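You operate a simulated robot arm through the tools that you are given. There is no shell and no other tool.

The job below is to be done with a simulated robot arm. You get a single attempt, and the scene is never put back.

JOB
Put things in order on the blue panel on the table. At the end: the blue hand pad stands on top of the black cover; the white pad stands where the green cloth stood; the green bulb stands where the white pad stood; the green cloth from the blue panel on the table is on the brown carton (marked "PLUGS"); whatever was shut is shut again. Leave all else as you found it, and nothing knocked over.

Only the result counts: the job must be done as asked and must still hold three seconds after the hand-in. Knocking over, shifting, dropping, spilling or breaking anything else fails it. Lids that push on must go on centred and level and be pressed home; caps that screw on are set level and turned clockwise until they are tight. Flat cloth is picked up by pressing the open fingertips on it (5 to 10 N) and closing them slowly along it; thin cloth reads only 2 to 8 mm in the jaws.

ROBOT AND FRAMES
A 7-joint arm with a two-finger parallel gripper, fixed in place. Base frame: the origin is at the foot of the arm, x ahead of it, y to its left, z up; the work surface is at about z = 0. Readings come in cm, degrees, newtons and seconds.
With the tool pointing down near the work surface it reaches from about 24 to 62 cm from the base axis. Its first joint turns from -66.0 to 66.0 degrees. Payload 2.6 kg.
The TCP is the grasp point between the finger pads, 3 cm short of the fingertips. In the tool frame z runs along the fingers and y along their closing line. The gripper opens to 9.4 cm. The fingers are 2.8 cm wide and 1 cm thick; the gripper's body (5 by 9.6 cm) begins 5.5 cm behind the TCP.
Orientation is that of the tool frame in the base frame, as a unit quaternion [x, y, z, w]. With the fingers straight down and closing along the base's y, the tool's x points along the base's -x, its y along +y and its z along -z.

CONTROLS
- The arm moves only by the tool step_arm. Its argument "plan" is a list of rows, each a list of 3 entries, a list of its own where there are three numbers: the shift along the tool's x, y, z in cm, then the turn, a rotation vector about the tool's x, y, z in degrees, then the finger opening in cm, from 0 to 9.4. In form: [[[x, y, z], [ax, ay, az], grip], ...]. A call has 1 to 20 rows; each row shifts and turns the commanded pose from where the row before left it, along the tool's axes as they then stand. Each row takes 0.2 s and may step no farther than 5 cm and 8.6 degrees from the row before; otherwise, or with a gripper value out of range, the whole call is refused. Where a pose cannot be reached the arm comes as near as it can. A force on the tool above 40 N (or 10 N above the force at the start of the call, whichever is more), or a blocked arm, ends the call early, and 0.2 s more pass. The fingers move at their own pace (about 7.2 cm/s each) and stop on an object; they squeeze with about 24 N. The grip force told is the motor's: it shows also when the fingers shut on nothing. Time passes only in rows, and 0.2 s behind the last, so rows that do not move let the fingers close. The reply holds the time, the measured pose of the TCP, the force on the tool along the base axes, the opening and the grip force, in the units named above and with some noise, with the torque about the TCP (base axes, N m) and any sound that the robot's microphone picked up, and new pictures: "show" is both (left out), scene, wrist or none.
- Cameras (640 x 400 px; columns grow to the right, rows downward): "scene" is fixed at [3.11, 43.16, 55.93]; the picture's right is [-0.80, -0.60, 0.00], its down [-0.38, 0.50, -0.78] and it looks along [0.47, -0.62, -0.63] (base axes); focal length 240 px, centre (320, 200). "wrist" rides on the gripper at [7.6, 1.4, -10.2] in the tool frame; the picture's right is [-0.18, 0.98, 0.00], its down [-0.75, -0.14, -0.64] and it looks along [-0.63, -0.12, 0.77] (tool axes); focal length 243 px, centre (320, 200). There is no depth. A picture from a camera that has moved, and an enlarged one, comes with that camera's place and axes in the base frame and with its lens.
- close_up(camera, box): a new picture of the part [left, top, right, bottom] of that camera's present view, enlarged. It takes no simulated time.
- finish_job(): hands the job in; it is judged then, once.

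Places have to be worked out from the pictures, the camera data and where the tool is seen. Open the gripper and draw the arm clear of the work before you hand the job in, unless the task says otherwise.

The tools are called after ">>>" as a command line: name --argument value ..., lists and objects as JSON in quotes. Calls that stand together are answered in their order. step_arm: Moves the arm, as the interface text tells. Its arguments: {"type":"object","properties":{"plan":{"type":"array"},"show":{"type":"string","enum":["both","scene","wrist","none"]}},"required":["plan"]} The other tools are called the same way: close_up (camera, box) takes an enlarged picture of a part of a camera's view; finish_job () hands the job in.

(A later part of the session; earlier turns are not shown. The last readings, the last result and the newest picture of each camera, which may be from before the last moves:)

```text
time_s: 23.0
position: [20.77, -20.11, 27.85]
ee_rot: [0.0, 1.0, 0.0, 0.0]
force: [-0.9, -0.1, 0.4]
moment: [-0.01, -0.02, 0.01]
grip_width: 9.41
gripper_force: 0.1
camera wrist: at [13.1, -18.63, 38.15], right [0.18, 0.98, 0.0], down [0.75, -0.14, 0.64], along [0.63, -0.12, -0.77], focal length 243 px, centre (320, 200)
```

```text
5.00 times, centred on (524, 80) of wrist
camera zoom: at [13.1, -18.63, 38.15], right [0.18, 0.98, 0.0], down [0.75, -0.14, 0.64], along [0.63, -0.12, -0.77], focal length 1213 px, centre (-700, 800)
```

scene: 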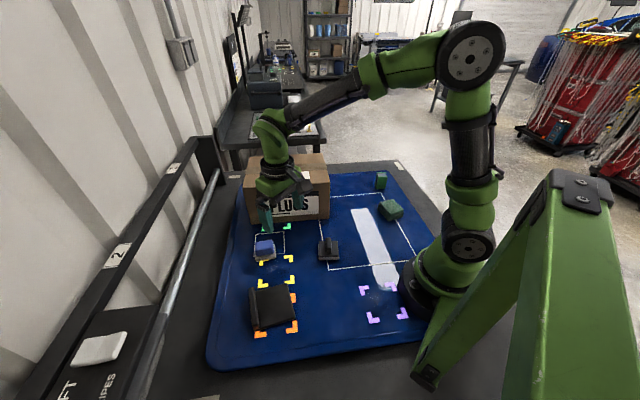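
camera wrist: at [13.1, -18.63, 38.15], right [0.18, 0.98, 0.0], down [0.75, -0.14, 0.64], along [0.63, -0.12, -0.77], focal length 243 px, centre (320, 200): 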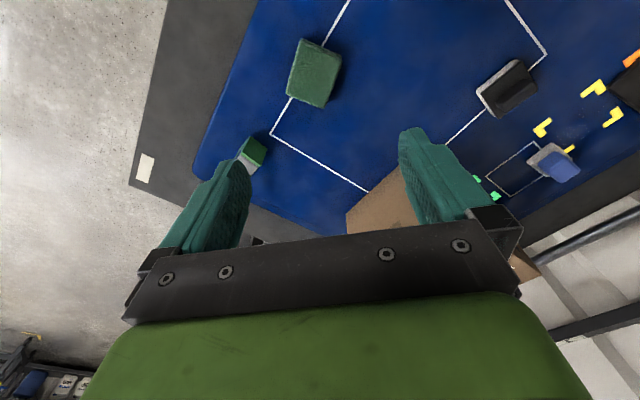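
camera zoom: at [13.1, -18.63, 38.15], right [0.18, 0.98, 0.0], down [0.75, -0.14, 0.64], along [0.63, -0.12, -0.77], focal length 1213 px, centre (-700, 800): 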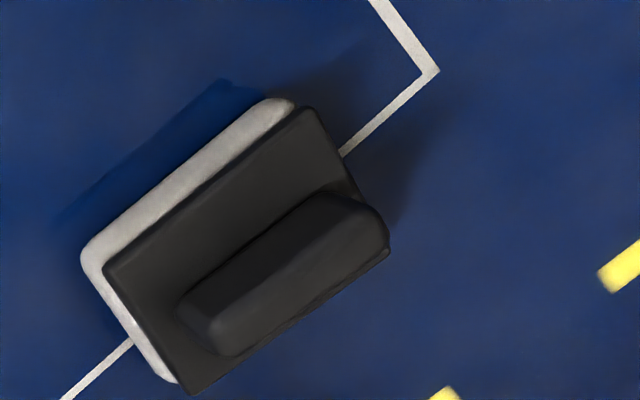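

The cloth is about 6.7×5.5×3 cm, centred near (20.9, −21.1), long axis at −30°. The white pad's base (white foam) and black handle are confirmed. I yaw 30° and lower over the cloth, stopping well above it to check alignment.

>>> step_arm --plan '[[[0, 0, 0], [0, 0, 7.5], 9.4], [[0, 0, 0], [0, 0, 7.5], 9.4], [[0, 0, 0], [0, 0, 7.5], 9.4], [[0, 0, 0], [0, 0, 7.5], 9.4], [[-0.6, -0.8, 3], [0, 0, 0], 9.4], [[0, 0, 4], [0, 0, 0], 9.4], [[0, 0, 4], [0, 0, 0], 9.4], [[0, 0, 4], [0, 0, 0], 9.4], [[0, 0, 3], [0, 0, 0], 9.4], [[0, 0, 0], [0, 0, 0], 9.4]]'

>>> close_up --camera "wrist" --box '[160, 60, 480, 260]'

>>> close_up --camera "scene" --box '[350, 160, 446, 235]'

```text
time_s: 25.2
position: [21.09, -21.29, 9.67]
ee_rot: [0.258, 0.966, -0.001, 0.001]
force: [0.2, -0.5, -0.5]
moment: [0.01, -0.02, -0.01]
grip_width: 9.4
gripper_force: 0.0
camera wrist: at [15.16, -16.15, 19.95], right [0.65, 0.76, 0.0], down [0.58, -0.5, 0.65], along [0.49, -0.42, -0.76], focal length 243 px, centre (320, 200)
```

scene: 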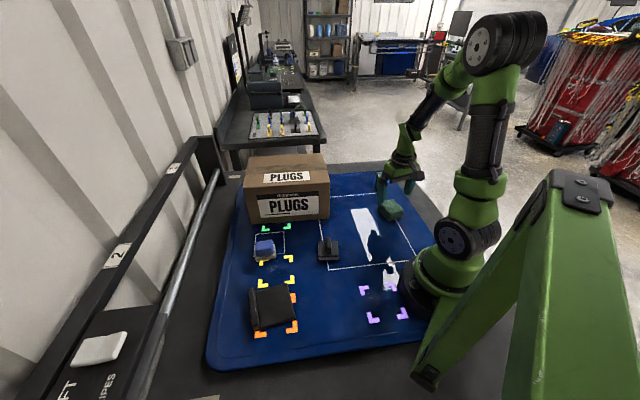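
wrist: 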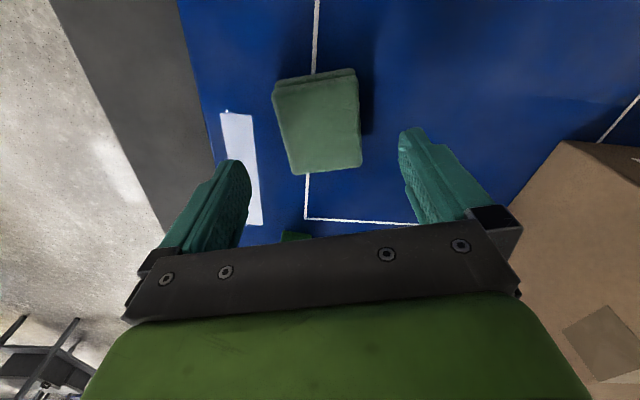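

```text
2.00 times, centred on (320, 160) of wrist
camera zoom: at [15.16, -16.15, 19.95], right [0.65, 0.76, 0.0], down [0.58, -0.5, 0.65], along [0.49, -0.42, -0.76], focal length 485 px, centre (320, 280)
```

zoom: 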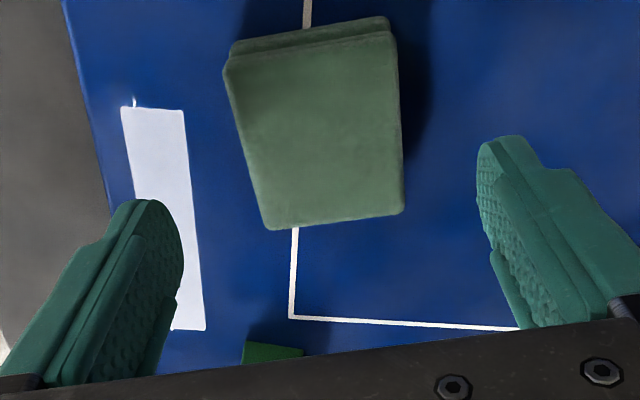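

```text
5.33 times, centred on (398, 198) of scene
camera zoom: at [3.11, 43.16, 55.93], right [-0.8, -0.6, 0.0], down [-0.38, 0.5, -0.78], along [0.47, -0.62, -0.63], focal length 1282 px, centre (-96, 213)
```

zoom: 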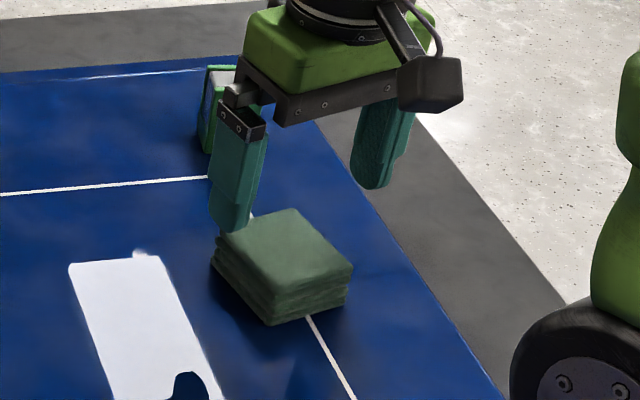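

The cloth is centred at about (21.1, −21.1), aligned with the fingers. I lower until the fingertips are just above the panel and close gradually.

>>> step_arm --plan '[[[0, 0.1, 3], [0, 0, 0], 9.4], [[0, 0.1, 2], [0, 0, 0], 9.4], [[0, 0, 1.2], [0, 0, 0], 9.4], [[0, 0, 0], [0, 0, 0], 9.4], [[0, 0, 0], [0, 0, 0], 7], [[0, 0, 0], [0, 0, 0], 6], [[0, 0, 0], [0, 0, 0], 5], [[0, 0, 0], [0, 0, 0], 4.5], [[0, 0, 0], [0, 0, 0], 4.5], [[0, 0, 0], [0, 0, 0], 4.5]]'

>>> close_up --camera "scene" --box '[350, 160, 446, 235]'

```text
time_s: 27.4
position: [21.29, -21.18, 3.77]
ee_rot: [0.258, 0.966, -0.002, 0.002]
force: [0.0, 0.3, -0.4]
moment: [-0.01, 0.01, 0.03]
grip_width: 6.27
gripper_force: 24.3
camera wrist: at [15.32, -16.11, 13.96], right [0.65, 0.76, 0.0], down [0.58, -0.5, 0.65], along [0.49, -0.42, -0.76], focal length 243 px, centre (320, 200)
```

scene: 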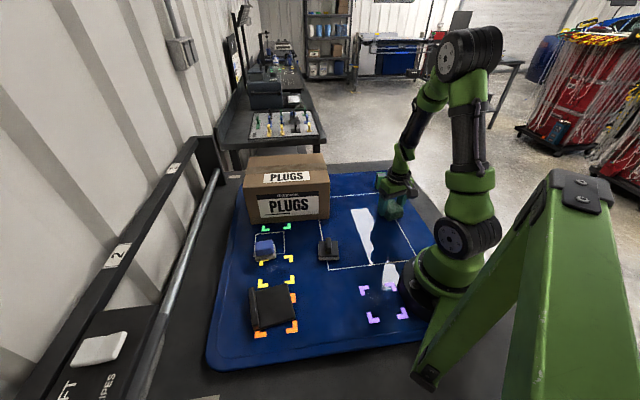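
wrist: 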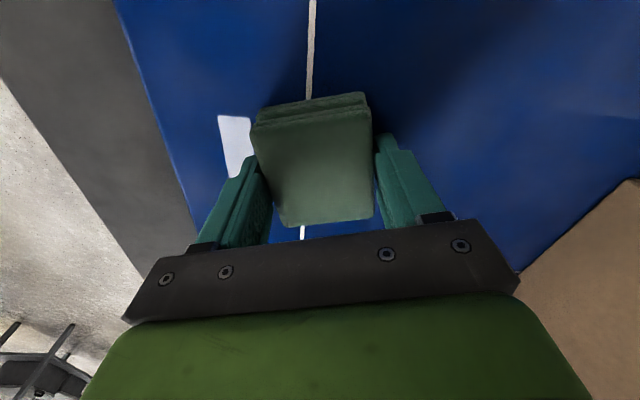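

```text
5.33 times, centred on (398, 198) of scene
camera zoom: at [3.11, 43.16, 55.93], right [-0.8, -0.6, 0.0], down [-0.38, 0.5, -0.78], along [0.47, -0.62, -0.63], focal length 1282 px, centre (-96, 213)
```

zoom: 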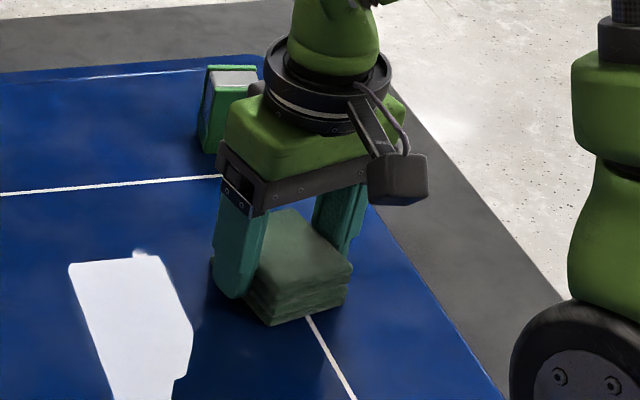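

The fingers stopped at 6.27 cm with 24 N, so the folded cloth is held. I lift it and check.

>>> step_arm --plan '[[[0, 0, -1], [0, 0, 0], 4.5], [[0, 0, -3], [0, 0, 0], 4.5], [[0, 0, -4], [0, 0, 0], 4.5], [[0, 0, -4], [0, 0, 0], 4.5], [[0, 0, -4], [0, 0, 0], 4.5], [[0, 0, -4], [0, 0, 0], 4.5], [[0, 0, -2], [0, 0, 0], 4.5], [[0, 0, 0], [0, 0, 0], 4.5]]'

```text
time_s: 29.2
position: [21.3, -21.01, 25.79]
ee_rot: [0.258, 0.966, -0.001, 0.001]
force: [-1.0, -0.4, 0.1]
moment: [0.02, -0.02, 0.0]
grip_width: 6.04
gripper_force: 24.1
camera wrist: at [15.25, -15.89, 35.99], right [0.65, 0.76, 0.0], down [0.58, -0.5, 0.65], along [0.49, -0.42, -0.76], focal length 243 px, centre (320, 200)
```

scene: 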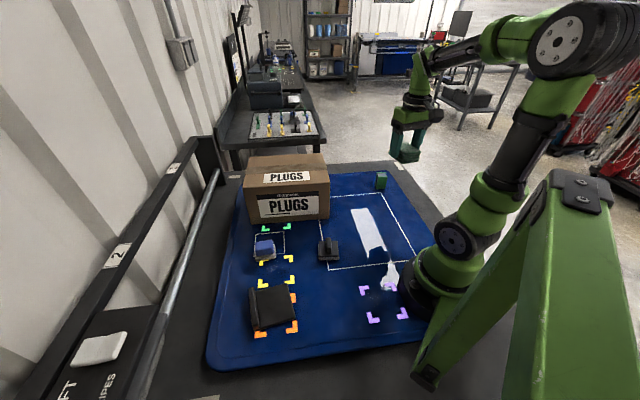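
wrist: 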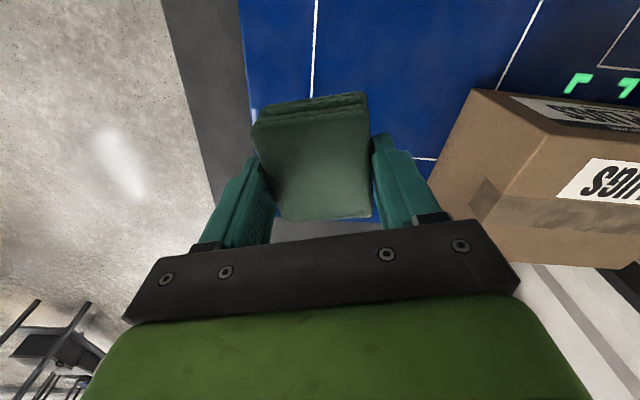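

The cloth came up cleanly. I carry it over the carton top at about (49.8, −5.7).

>>> step_arm --plan '[[[-2.13, 3.44, 0], [0, 0, 0], 4.5], [[-2.13, 3.44, 0], [0, 0, 0], 4.5], [[-2.13, 3.44, 0], [0, 0, 0], 4.5], [[-2.13, 3.44, 0], [0, 0, 0], 4.5], [[-2.13, 3.44, 0], [0, 0, 0], 4.5], [[-2.13, 3.44, 0], [0, 0, 0], 4.5], [[-2.13, 3.44, 0], [0, 0, 0], 4.5], [[-2.13, 3.44, 0], [0, 0, 0], 4.5], [[0, 0, 0], [0, 0, 0], 4.5], [[0, 0, 0], [0, 0, 0], 4.5]]'

>>> close_up --camera "scene" --box '[220, 100, 380, 240]'

```text
time_s: 31.4
position: [49.84, -5.54, 25.74]
ee_rot: [0.258, 0.966, -0.001, 0.001]
force: [0.4, 0.0, -0.5]
moment: [0.03, -0.01, 0.02]
grip_width: 6.04
gripper_force: 24.0
camera wrist: at [43.8, -0.52, 36.0], right [0.65, 0.76, 0.0], down [0.58, -0.5, 0.64], along [0.49, -0.42, -0.76], focal length 243 px, centre (320, 200)
```

scene: 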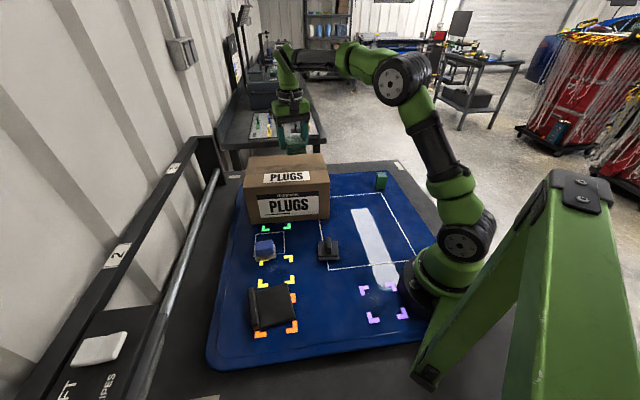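
wrist: 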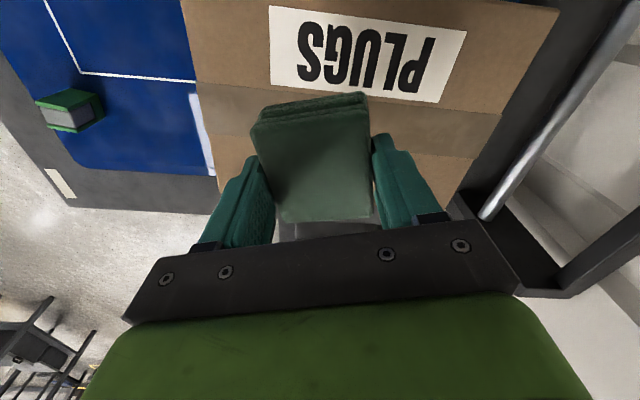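

```text
2.86 times, centred on (300, 170) of scene
camera zoom: at [3.11, 43.16, 55.93], right [-0.8, -0.6, 0.0], down [-0.38, 0.5, -0.78], along [0.47, -0.62, -0.63], focal length 687 px, centre (377, 286)
```

zoom: 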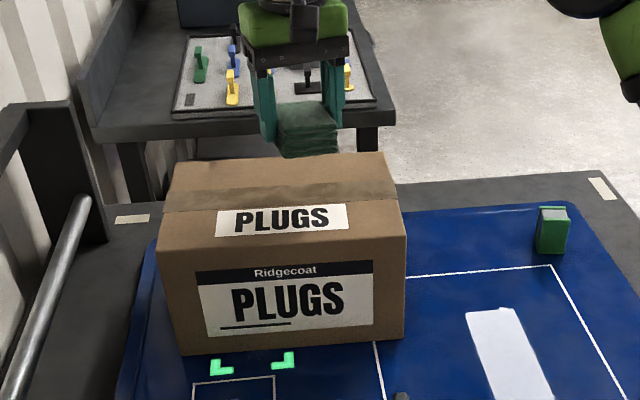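

The cloth is above the carton's mid tape. I lower toward the top, expected contact near TCP z ≈ 18.6.

>>> step_arm --plan '[[[0, 0, 3], [0, 0, 0], 4.5], [[0, 0, 2], [0, 0, 0], 4.5], [[0, 0, 1], [0, 0, 0], 4.5], [[0, 0, 0.4], [0, 0, 0], 4.5], [[0, 0, 0.2], [0, 0, 0], 4.5], [[0, 0, 0], [0, 0, 0], 4.5]]' --show "scene"

>>> close_up --camera "scene" --box '[240, 120, 340, 200]'

```text
time_s: 32.8
position: [49.78, -5.87, 19.13]
ee_rot: [0.258, 0.966, -0.001, 0.001]
force: [0.1, 0.7, 1.5]
moment: [-0.03, 0.1, 0.0]
grip_width: 6.0
gripper_force: 24.0
```

scene: 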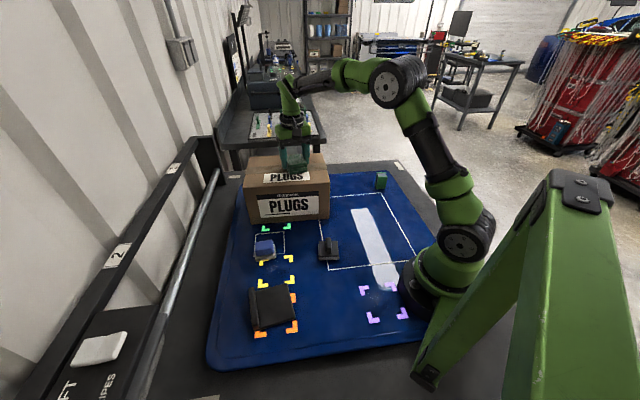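

```text
5.00 times, centred on (290, 160) of scene
camera zoom: at [3.11, 43.16, 55.93], right [-0.8, -0.6, 0.0], down [-0.38, 0.5, -0.78], along [0.47, -0.62, -0.63], focal length 1202 px, centre (470, 400)
```

zoom: 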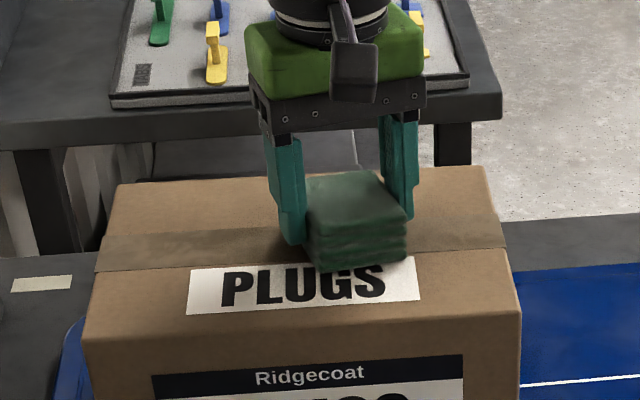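

It seems nearly touching (z-force 1.5 N). I lower in small steps until contact is firm.

>>> step_arm --plan '[[[0, 0, 0.15], [0, 0, 0], 4.5], [[0, 0, 0.1], [0, 0, 0], 4.5], [[0, 0, 0], [0, 0, 0], 4.5]]' --show "none"

```text
time_s: 33.6
position: [49.83, -5.69, 19.17]
ee_rot: [0.257, 0.966, -0.001, 0.003]
force: [0.9, 2.0, 12.3]
moment: [-0.31, 0.09, -0.05]
grip_width: 5.96
gripper_force: 24.4
```

Contact at 12 N; the cloth rests on the carton. I ease off slightly, open, and rise.

>>> step_arm --plan '[[[0, 0, -0.15], [0, 0, 0], 4.5], [[0, 0, 0], [0, 0, 0], 6.3], [[0, 0, 0], [0, 0, 0], 7], [[0, 0, 0], [0, 0, 0], 8.5], [[0, 0, 0], [0, 0, 0], 9.4], [[0, 0, 0], [0, 0, 0], 9.4], [[0, 0, -1], [0, 0, 0], 9.4], [[0, 0, -3], [0, 0, 0], 9.4], [[0, 0, -4], [0, 0, 0], 9.4], [[0, 0, -4], [0, 0, 0], 9.4], [[0, 0, 0], [0, 0, 0], 9.4]]'

>>> close_up --camera "scene" --box '[240, 120, 340, 200]'

```text
time_s: 36.0
position: [49.8, -5.67, 31.12]
ee_rot: [0.259, 0.966, -0.001, 0.002]
force: [0.7, 0.9, 0.5]
moment: [-0.03, 0.0, -0.01]
grip_width: 9.41
gripper_force: 0.1
camera wrist: at [43.78, -0.55, 41.38], right [0.65, 0.76, 0.0], down [0.58, -0.5, 0.65], along [0.49, -0.42, -0.76], focal length 243 px, centre (320, 200)
```

scene: 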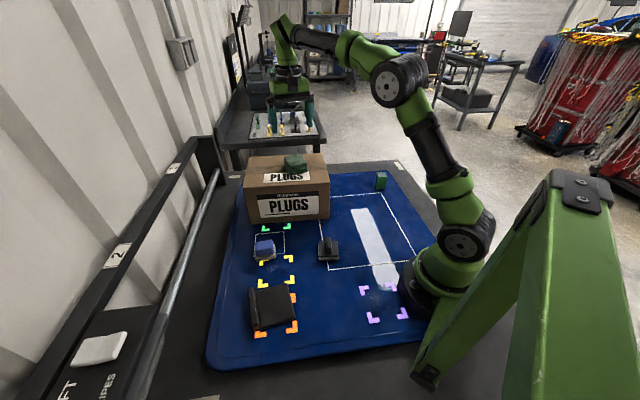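
wrist: 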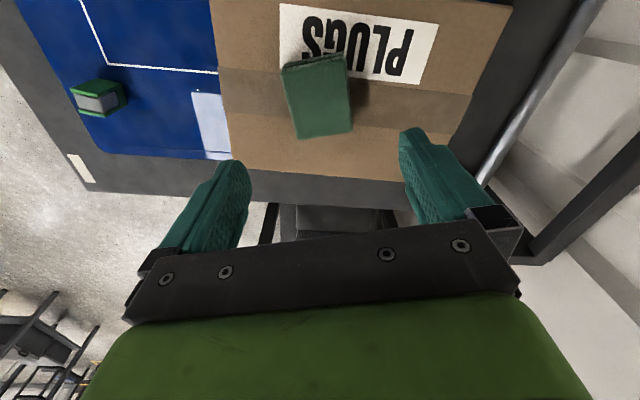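

```text
5.00 times, centred on (290, 160) of scene
camera zoom: at [3.11, 43.16, 55.93], right [-0.8, -0.6, 0.0], down [-0.38, 0.5, -0.78], along [0.47, -0.62, -0.63], focal length 1202 px, centre (470, 400)
```

zoom: 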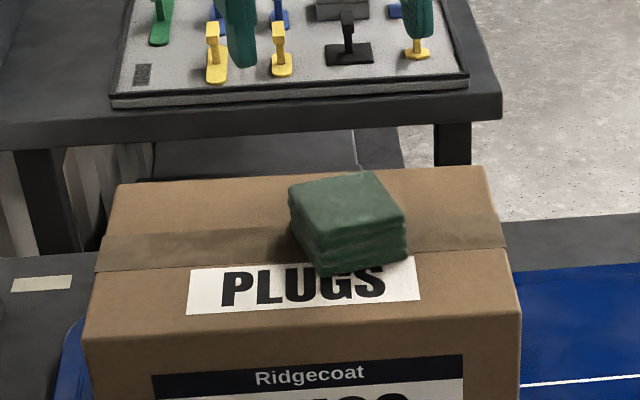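

The cloth stands on the carton. Next I go over the white pad near (28, 5.5) and yaw to −51.5° to line the fingers up across its handle.

>>> step_arm --plan '[[[4, -0.16, 0], [0, 0, 0], 9.4], [[4, -0.16, 0], [0, 0, 0], 9.4], [[4, -0.16, 0], [0, 0, 0], 9.4], [[4, -0.16, 0], [0, 0, 0], 9.4], [[4, -0.16, 0], [0, 0, 0], 9.4], [[4, -0.16, 0], [0, 0, 0], 9.4], [[0, 0, 4], [0, 0, 7.17], 9.4], [[0, 0, 4], [0, 0, 7.17], 9.4], [[0, 0, 4], [0, 0, 7.17], 9.4], [[0, 0, 2], [0, 0, 0], 9.4], [[0, 0, 0], [0, 0, 0], 9.4]]'

>>> close_up --camera "wrist" --box '[200, 30, 440, 180]'

```text
time_s: 38.4
position: [28.73, 5.55, 16.97]
ee_rot: [0.434, 0.901, 0.0, 0.002]
force: [0.1, -0.1, 0.0]
moment: [0.01, 0.02, 0.03]
grip_width: 9.39
gripper_force: 0.0
camera wrist: at [24.93, 12.42, 27.27], right [0.88, 0.47, 0.0], down [0.36, -0.68, 0.65], along [0.3, -0.57, -0.76], focal length 243 px, centre (320, 200)
```

scene: 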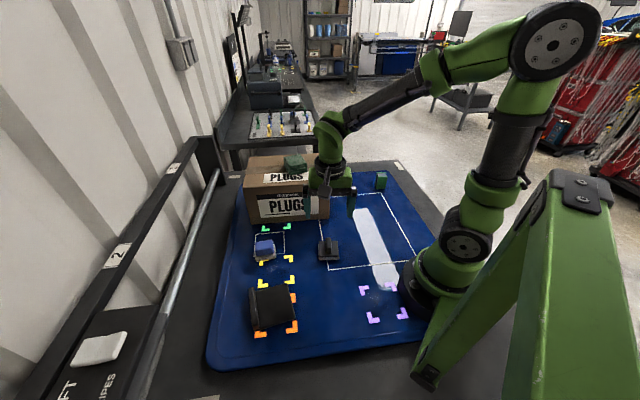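
wrist: 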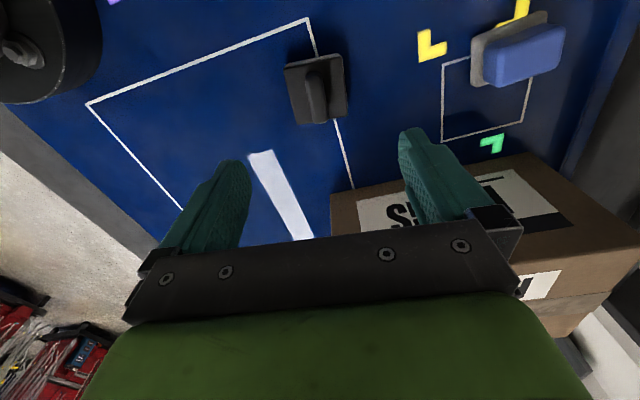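

```text
2.67 times, centred on (320, 105) of wrist
camera zoom: at [24.93, 12.42, 27.27], right [0.88, 0.47, 0.0], down [0.36, -0.68, 0.65], along [0.3, -0.57, -0.76], focal length 647 px, centre (320, 453)
```

zoom: 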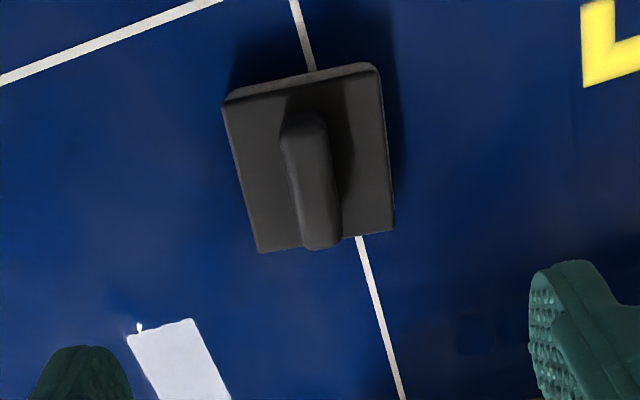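

The pad's centre works out at (28.15, 5.7), axes at ~39.5°, and its handle top is near z ≈ 4.5–5. I centre on it and descend to TCP z ≈ 5.6 (fingertips just above its plate), then look.

>>> step_arm --plan '[[[0.48, -0.36, 4], [0, 0, 0], 9.4], [[0, 0, 4], [0, 0, 0], 9.4], [[0, 0, 2], [0, 0, 0], 6], [[0, 0, 0], [0, 0, 0], 5], [[0, 0, 0], [0, 0, 0], 5]]'

>>> close_up --camera "wrist" --box '[200, 80, 440, 230]'

>>> close_up --camera "scene" --box '[290, 190, 370, 270]'

```text
time_s: 39.6
position: [27.79, 5.5, 7.07]
ee_rot: [0.433, 0.901, 0.0, 0.001]
force: [-0.3, -0.8, 1.2]
moment: [0.01, 0.01, 0.01]
grip_width: 5.0
gripper_force: 0.0
camera wrist: at [24.12, 12.36, 17.28], right [0.88, 0.47, 0.0], down [0.36, -0.67, 0.65], along [0.3, -0.57, -0.76], focal length 243 px, centre (320, 200)
```

scene: 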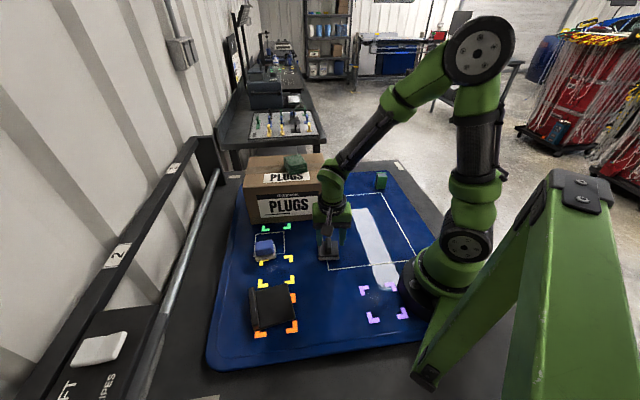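
wrist: 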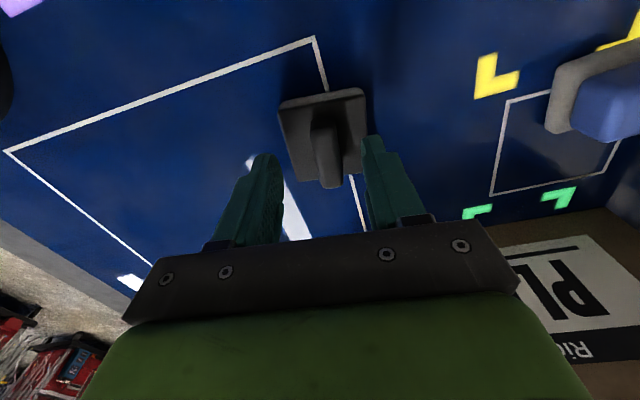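

```text
2.67 times, centred on (320, 155) of wrist
camera zoom: at [24.12, 12.36, 17.28], right [0.88, 0.47, 0.0], down [0.36, -0.67, 0.65], along [0.3, -0.57, -0.76], focal length 647 px, centre (320, 320)
```

zoom: 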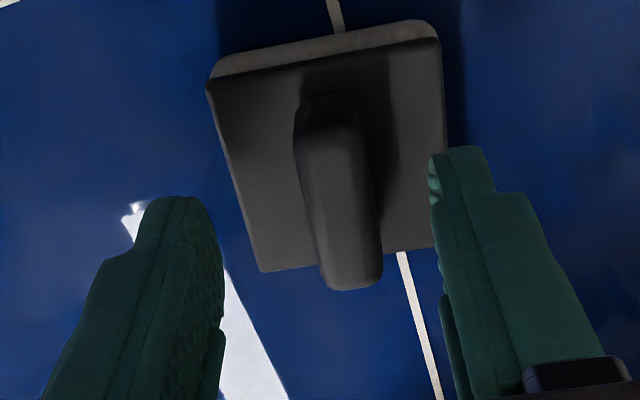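

```text
5.00 times, centred on (330, 230) of scene
camera zoom: at [3.11, 43.16, 55.93], right [-0.8, -0.6, 0.0], down [-0.38, 0.5, -0.78], along [0.47, -0.62, -0.63], focal length 1202 px, centre (270, 50)
```

zoom: 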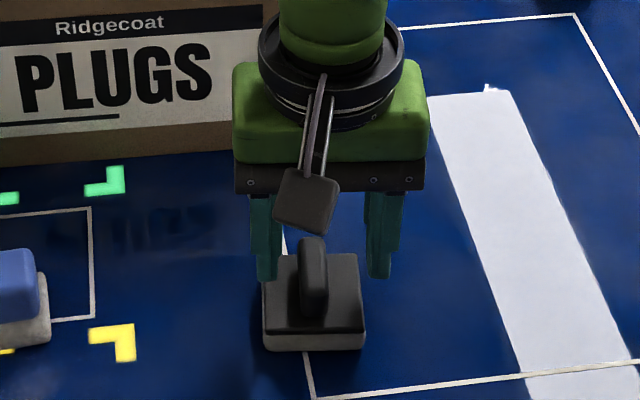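

The fingers straddle the handle; the tool needs about 0.35 cm more along +y. I shift, lower to TCP z ≈ 5.4 and close on the handle.

>>> step_arm --plan '[[[-0.05, 0.38, 0.8], [0, 0, 0], 5], [[0, 0, 0.85], [0, 0, 0], 5], [[0, 0, 0], [0, 0, 0], 3], [[0, 0, 0], [0, 0, 0], 2], [[0, 0, 0], [0, 0, 0], 1], [[0, 0, 0], [0, 0, 0], 0.5], [[0, 0, 0], [0, 0, 0], 0.5], [[0, 0, 0], [0, 0, 0], 0.5]]'

>>> close_up --camera "scene" --box '[290, 190, 370, 270]'

>>> close_up --camera "wrist" --box '[200, 80, 440, 230]'

```text
time_s: 41.4
position: [28.33, 5.79, 5.38]
ee_rot: [0.434, 0.901, -0.001, 0.002]
force: [-0.4, 0.1, 0.4]
moment: [-0.02, -0.02, 0.05]
grip_width: 1.49
gripper_force: 24.1
camera wrist: at [24.51, 12.61, 15.63], right [0.88, 0.47, 0.0], down [0.36, -0.67, 0.65], along [0.3, -0.57, -0.76], focal length 243 px, centre (320, 200)
```

scene: 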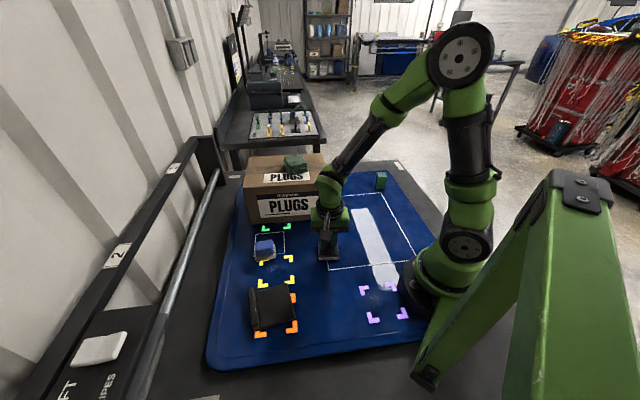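
wrist: 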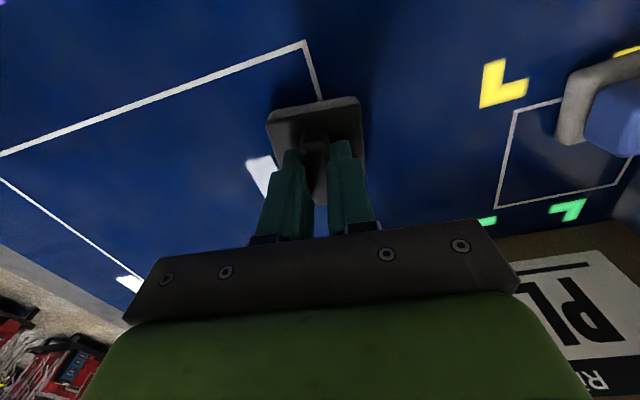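

```text
5.00 times, centred on (330, 230) of scene
camera zoom: at [3.11, 43.16, 55.93], right [-0.8, -0.6, 0.0], down [-0.38, 0.5, -0.78], along [0.47, -0.62, -0.63], focal length 1202 px, centre (270, 50)
```

zoom: 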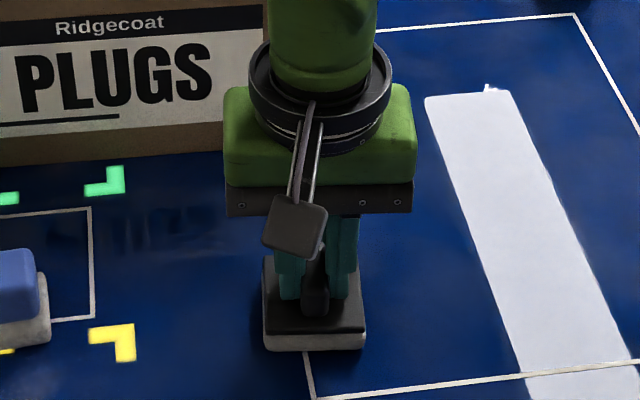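

```text
2.67 times, centred on (320, 155) of wrist
camera zoom: at [24.51, 12.61, 15.63], right [0.88, 0.47, 0.0], down [0.36, -0.67, 0.65], along [0.3, -0.57, -0.76], focal length 647 px, centre (320, 320)
```

zoom: 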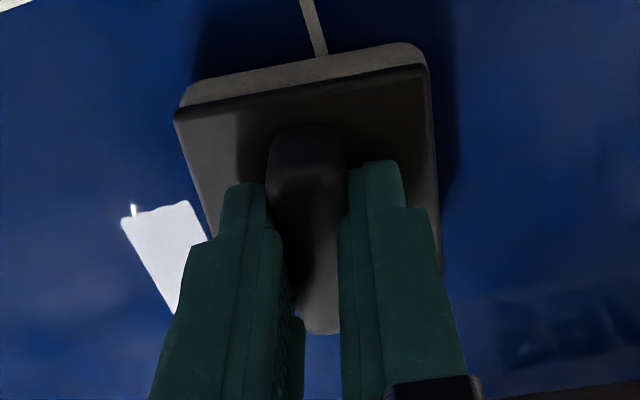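

The handle is held (1.49 cm, 24 N). I lift the pad and carry it toward the cloth's old spot (21.1, −21.1).

>>> step_arm --plan '[[[0, 0, -1], [0, 0, 0], 0.5], [[0, 0, -3], [0, 0, 0], 0.5], [[0, 0, -4], [0, 0, 0], 0.5], [[0, 0, -2], [0, 0, 0], 0.5], [[-2.36, -3.2, 0], [0, 0, 0], 0.5], [[-2.36, -3.2, 0], [0, 0, 0], 0.5], [[-2.36, -3.2, 0], [0, 0, 0], 0.5], [[-2.36, -3.2, 0], [0, 0, 0], 0.5], [[-2.36, -3.2, 0], [0, 0, 0], 0.5], [[-2.36, -3.2, 0], [0, 0, 0], 0.5], [[-2.36, -3.2, 0], [0, 0, 0], 0.5], [[0, 0, 0], [0, 0, 0], 0.5], [[0, 0, 0], [0, 0, 0], 0.5]]'

>>> close_up --camera "scene" --box '[350, 130, 446, 235]'

```text
time_s: 44.2
position: [20.84, -21.26, 15.34]
ee_rot: [0.433, 0.901, 0.0, 0.002]
force: [0.1, 0.4, -0.4]
moment: [-0.01, -0.03, 0.0]
grip_width: 1.5
gripper_force: 24.4
camera wrist: at [17.12, -14.42, 25.63], right [0.88, 0.47, 0.0], down [0.36, -0.67, 0.65], along [0.3, -0.57, -0.76], focal length 243 px, centre (320, 200)
```

scene: 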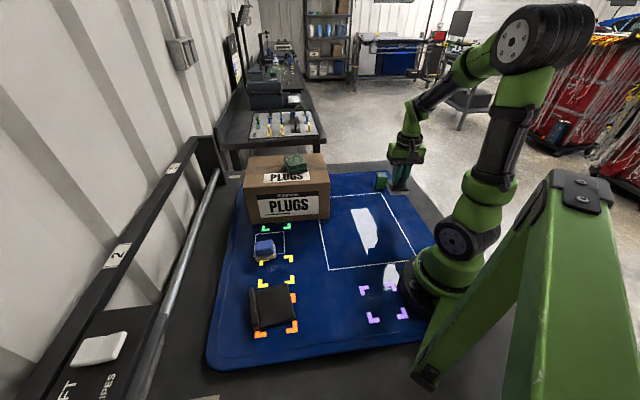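
wrist: 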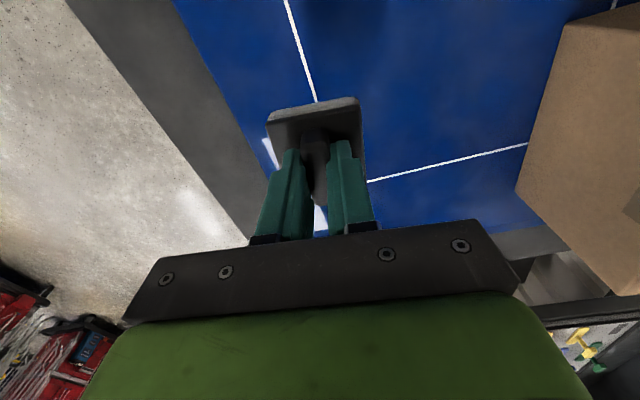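

```text
3.81 times, centred on (398, 182) of scene
camera zoom: at [3.11, 43.15, 55.93], right [-0.8, -0.6, 0.0], down [-0.38, 0.5, -0.78], along [0.47, -0.62, -0.63], focal length 916 px, centre (23, 267)
```

zoom: 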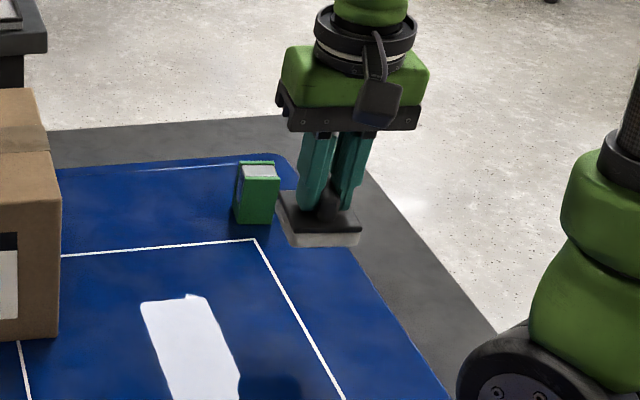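

The pad is held level above the target. I correct by 0.3 cm and lower to just above the panel, then settle slowly.

>>> step_arm --plan '[[[0, 0.28, 3], [0, 0, 0], 0.5], [[0, 0, 3], [0, 0, 0], 0.5], [[0, 0, 2.5], [0, 0, 0], 0.5], [[0, 0, 0.8], [0, 0, 0], 0.5], [[0, 0, 0.2], [0, 0, 0], 0.5], [[0, 0, 0.15], [0, 0, 0], 0.5], [[0, 0, 0], [0, 0, 0], 0.5]]'

>>> close_up --camera "scene" --box '[350, 160, 446, 235]'

```text
time_s: 45.8
position: [21.28, -21.2, 5.71]
ee_rot: [0.434, 0.901, -0.002, 0.001]
force: [-0.1, 0.3, 0.1]
moment: [-0.01, 0.02, 0.0]
grip_width: 1.47
gripper_force: 24.7
camera wrist: at [17.51, -14.21, 15.99], right [0.88, 0.47, 0.0], down [0.36, -0.67, 0.65], along [0.3, -0.57, -0.76], focal length 243 px, centre (320, 200)
```

scene: 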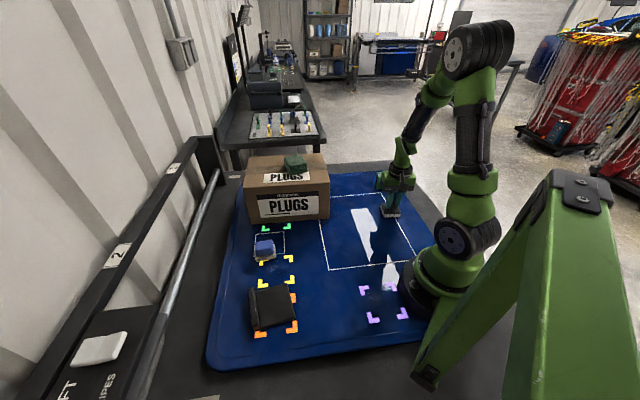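
wrist: 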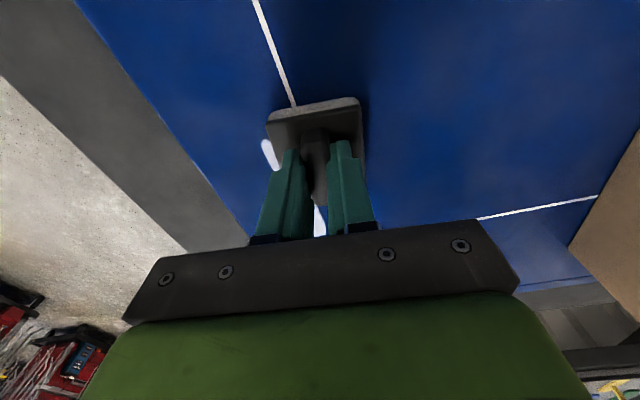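

```text
5.33 times, centred on (398, 198) of scene
camera zoom: at [3.11, 43.16, 55.93], right [-0.8, -0.6, 0.0], down [-0.38, 0.5, -0.78], along [0.47, -0.62, -0.63], focal length 1282 px, centre (-96, 213)
```

zoom: 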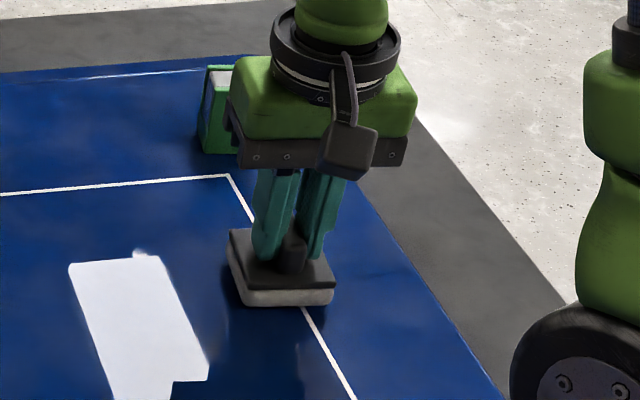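

I trim by 0.15 cm and settle the last few millimetres until contact is felt.

>>> step_arm --plan '[[[0.14, -0.05, 0.1], [0, 0, 0], 0.5], [[0, 0, 0.12], [0, 0, 0], 0.5], [[0, 0, 0.1], [0, 0, 0], 0.5], [[0, 0, 0], [0, 0, 0], 0.5]]' --show "none"

```text
time_s: 46.8
position: [21.14, -20.96, 5.4]
ee_rot: [0.434, 0.901, -0.001, 0.001]
force: [0.4, -0.7, -0.5]
moment: [0.0, 0.0, 0.01]
grip_width: 1.5
gripper_force: 23.9
```

No contact yet at z 5.40; I go on in small steps.

>>> step_arm --plan '[[[0, 0, 0.1], [0, 0, 0], 0.5], [[0, 0, 0.1], [0, 0, 0], 0.5], [[0, 0, 0], [0, 0, 0], 0.5]]' --show "none"

```text
time_s: 47.6
position: [21.24, -21.09, 5.4]
ee_rot: [0.433, 0.901, -0.002, 0.003]
force: [-6.1, 3.6, 37.3]
moment: [0.08, 0.11, -0.02]
grip_width: 1.49
gripper_force: 24.5
```

Firm contact now (37 N); I ease back up 0.15 cm to unload, then open and withdraw.

>>> step_arm --plan '[[[0, 0, -0.12], [0, 0, 0], 0.5], [[0, 0, 0], [0, 0, 0], 0.5]]' --show "none"

>>> step_arm --plan '[[[0, 0, 0], [0, 0, 0], 1.7], [[0, 0, 0], [0, 0, 0], 2.5], [[0, 0, 0], [0, 0, 0], 4], [[0, 0, 0], [0, 0, 0], 4.5], [[0, 0, -1], [0, 0, 0], 4.5], [[0, 0, -3], [0, 0, 0], 5], [[0, 0, -4], [0, 0, 0], 9.4], [[0, 0, -4], [0, 0, 0], 9.4], [[0, 0, -4], [0, 0, 0], 9.4], [[0, 0, 0], [0, 0, 0], 9.4]]'

>>> close_up --camera "wrist" --box '[240, 0, 400, 140]'

>>> close_up --camera "scene" --box '[350, 160, 446, 235]'

```text
time_s: 48.2
position: [21.08, -20.95, 5.25]
ee_rot: [0.433, 0.901, -0.002, 0.001]
force: [2.2, -0.7, 5.3]
moment: [-0.24, -0.22, 0.01]
grip_width: 1.51
gripper_force: 23.7
```

```text
time_s: 50.4
position: [21.1, -20.88, 21.32]
ee_rot: [0.433, 0.901, -0.001, 0.002]
force: [0.3, 0.1, -0.2]
moment: [0.04, 0.0, -0.01]
grip_width: 9.39
gripper_force: 0.1
camera wrist: at [17.31, -13.94, 31.59], right [0.88, 0.47, 0.0], down [0.36, -0.67, 0.65], along [0.3, -0.57, -0.76], focal length 243 px, centre (320, 200)
```

scene: 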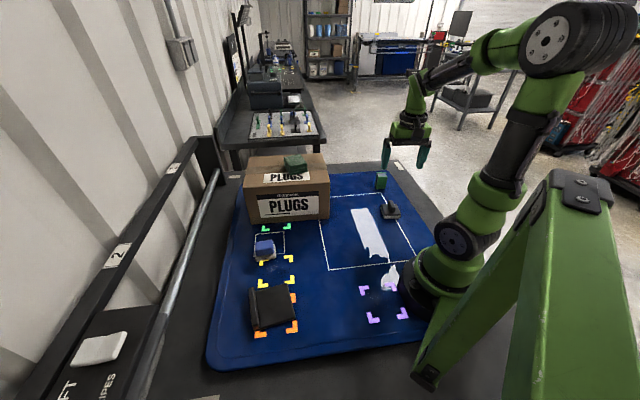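
wrist: 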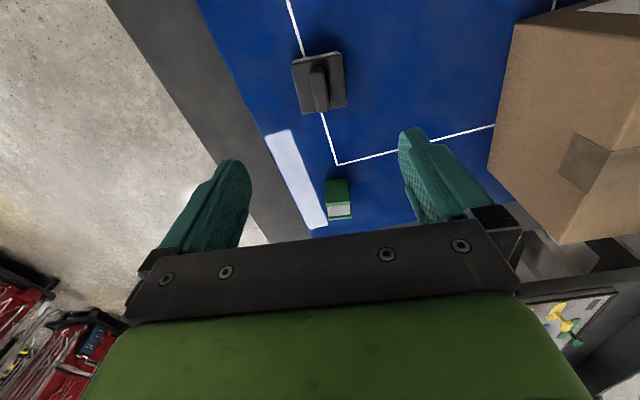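

```text
2.86 times, centred on (320, 70) of wrist
camera zoom: at [17.31, -13.94, 31.59], right [0.88, 0.47, 0.0], down [0.36, -0.67, 0.65], along [0.3, -0.57, -0.76], focal length 693 px, centre (320, 571)
```

zoom: 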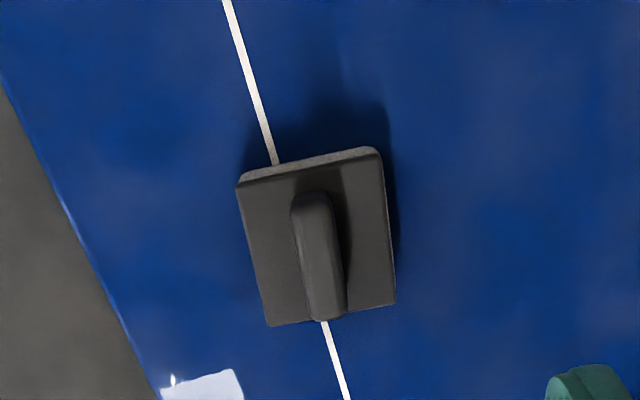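

```text
5.33 times, centred on (398, 198) of scene
camera zoom: at [3.11, 43.16, 55.93], right [-0.8, -0.6, 0.0], down [-0.38, 0.5, -0.78], along [0.47, -0.62, -0.63], focal length 1282 px, centre (-96, 213)
```

zoom: 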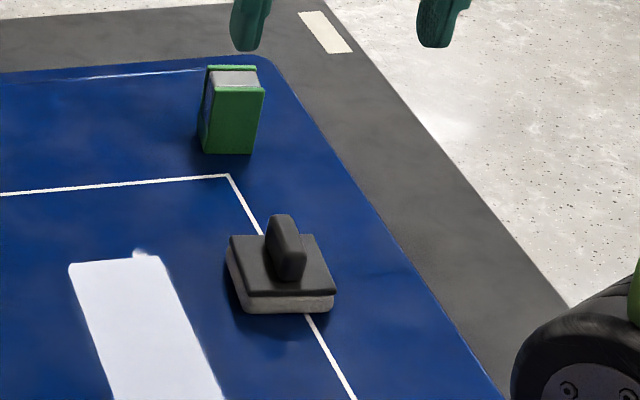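

The white pad now stands at about (21.0, −20.9), on the cloth's old spot. Now I turn the wrist by −83° for gripping the green bulb across its plates and move above it at about (30.9, −33.8).

>>> step_arm --plan '[[[0, 0, 0], [0, 0, -8.34], 9.4], [[0, 0, 0], [0, 0, -8.34], 9.4], [[0, 0, 0], [0, 0, -8.34], 9.4], [[0, 0, 0], [0, 0, -8.34], 9.4], [[0, 0, 0], [0, 0, -8.34], 9.4], [[0, 0, 0], [0, 0, -8.34], 9.4], [[0, 0, 0], [0, 0, -8.34], 9.4], [[0, 0, 0], [0, 0, -8.34], 9.4], [[0, 0, 0], [0, 0, -8.34], 9.4], [[0, 0, 0], [0, 0, -8.34], 9.4], [[-0.37, -4.03, 0], [0, 0, 0], 9.4], [[-0.37, -4.03, 0], [0, 0, 0], 9.4], [[-0.37, -4.03, 0], [0, 0, 0], 9.4], [[-0.37, -4.03, 0], [0, 0, 0], 9.4], [[0, 0, 3], [0, 0, 0], 9.4], [[0, 0, 0], [0, 0, 0], 9.4]]'

>>> close_up --camera "wrist" --box '[240, 60, 400, 200]'

```text
time_s: 53.8
position: [30.75, -33.81, 18.62]
ee_rot: [-0.275, 0.961, -0.001, 0.001]
force: [0.5, -0.3, 0.2]
moment: [0.0, 0.0, 0.01]
grip_width: 9.4
gripper_force: 0.0
camera wrist: at [23.47, -36.58, 28.92], right [-0.36, 0.93, 0.0], down [0.71, 0.28, 0.64], along [0.6, 0.23, -0.77], focal length 243 px, centre (320, 200)
```

scene: 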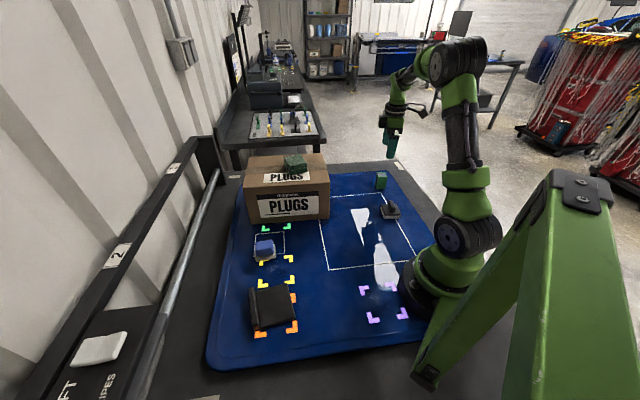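
wrist: 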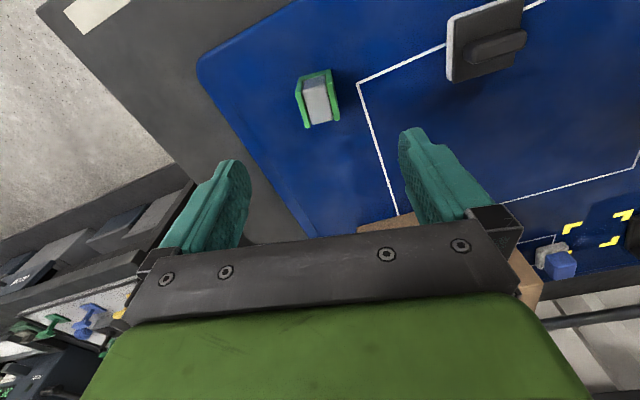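

```text
2.86 times, centred on (320, 130) of wrist
camera zoom: at [23.47, -36.58, 28.92], right [-0.36, 0.93, 0.0], down [0.71, 0.28, 0.64], along [0.6, 0.23, -0.77], focal length 693 px, centre (320, 400)
```

zoom: 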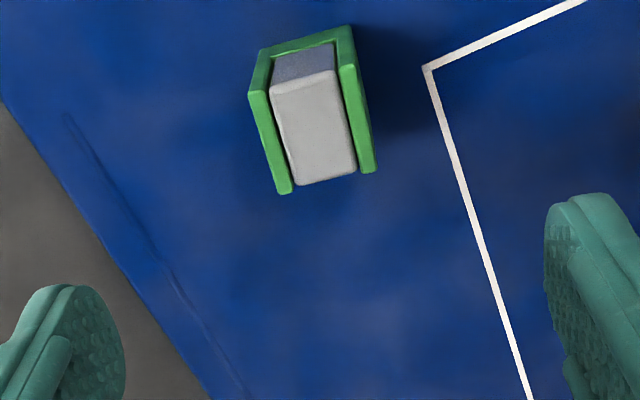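

The bulb piece is a green U-holder with a white body, centred at (30.96, −33.95), ~3.4 cm across the plates. I centre on it, descend to TCP z ≈ 4.2 and close.

>>> step_arm --plan '[[[-0.09, -0.23, 3], [0, 0, 0], 9.4], [[0, 0, 4], [0, 0, 0], 9.4], [[0, 0, 4], [0, 0, 0], 9.4], [[0, 0, 3.3], [0, 0, 0], 9.4], [[0, 0, 0], [0, 0, 0], 7], [[0, 0, 0], [0, 0, 0], 5], [[0, 0, 0], [0, 0, 0], 5]]'

>>> close_up --camera "wrist" --box '[220, 80, 420, 230]'

>>> close_up --camera "scene" --box '[340, 130, 436, 215]'

```text
time_s: 55.4
position: [31.13, -34.09, 4.27]
ee_rot: [-0.276, 0.961, -0.003, 0.001]
force: [-1.1, 0.7, -0.5]
moment: [-0.02, 0.0, 0.03]
grip_width: 4.99
gripper_force: 0.1
camera wrist: at [23.88, -36.77, 14.43], right [-0.36, 0.93, 0.0], down [0.71, 0.28, 0.64], along [0.6, 0.23, -0.77], focal length 243 px, centre (320, 200)
```

scene: 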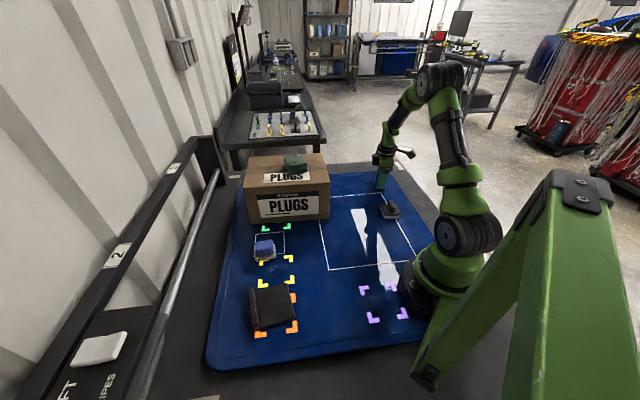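
wrist: 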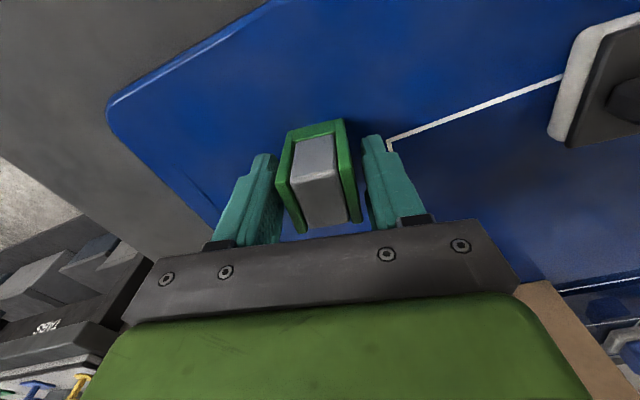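

```text
2.67 times, centred on (320, 155) of wrist
camera zoom: at [23.88, -36.77, 14.43], right [-0.36, 0.93, 0.0], down [0.71, 0.28, 0.64], along [0.6, 0.23, -0.77], focal length 647 px, centre (320, 320)
```

zoom: 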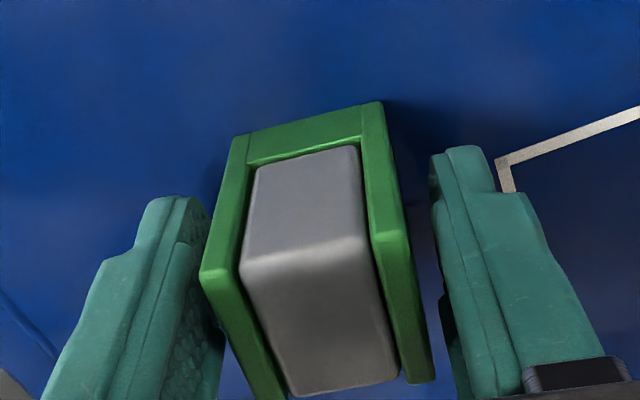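

```text
4.71 times, centred on (388, 172) of scene
camera zoom: at [3.11, 43.16, 55.93], right [-0.8, -0.6, 0.0], down [-0.38, 0.5, -0.78], along [0.47, -0.62, -0.63], focal length 1131 px, centre (0, 329)
```

zoom: 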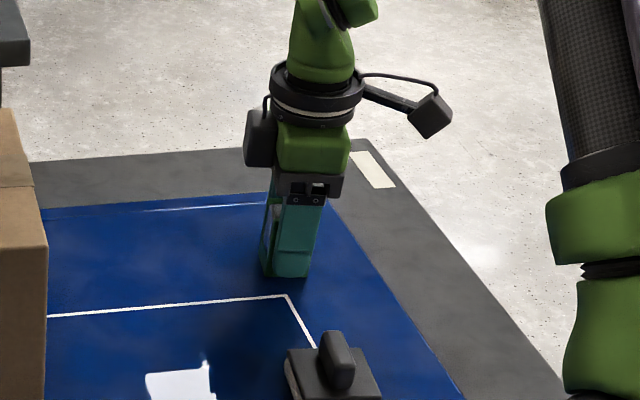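

The fingers straddle the plates. I close slowly and check the grip.

>>> step_arm --plan '[[[0, 0, 0], [0, 0, 0], 4], [[0, 0, 0], [0, 0, 0], 3.5], [[0, 0, 0], [0, 0, 0], 3], [[0, 0, 0], [0, 0, 0], 2.5], [[0, 0, 0], [0, 0, 0], 2.5], [[0, 0, 0], [0, 0, 0], 2.5]]' --show "wrist"

>>> close_up --camera "wrist" --box '[220, 80, 420, 230]'

```text
time_s: 56.8
position: [31.11, -34.0, 4.13]
ee_rot: [-0.275, 0.961, -0.001, 0.0]
force: [0.4, 0.3, 1.3]
moment: [0.01, 0.02, 0.0]
grip_width: 3.96
gripper_force: 24.4
camera wrist: at [23.87, -36.77, 14.45], right [-0.36, 0.93, 0.0], down [0.71, 0.28, 0.64], along [0.6, 0.23, -0.77], focal length 243 px, centre (320, 200)
```

wrist: 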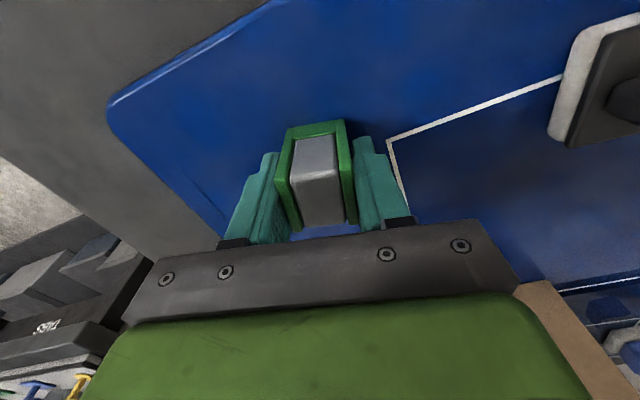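

```text
2.67 times, centred on (320, 155) of wrist
camera zoom: at [23.87, -36.77, 14.45], right [-0.36, 0.93, 0.0], down [0.71, 0.28, 0.64], along [0.6, 0.23, -0.77], focal length 647 px, centre (320, 320)
```

zoom: 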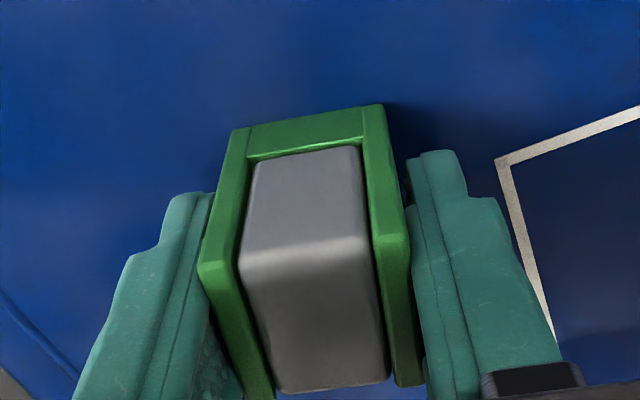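

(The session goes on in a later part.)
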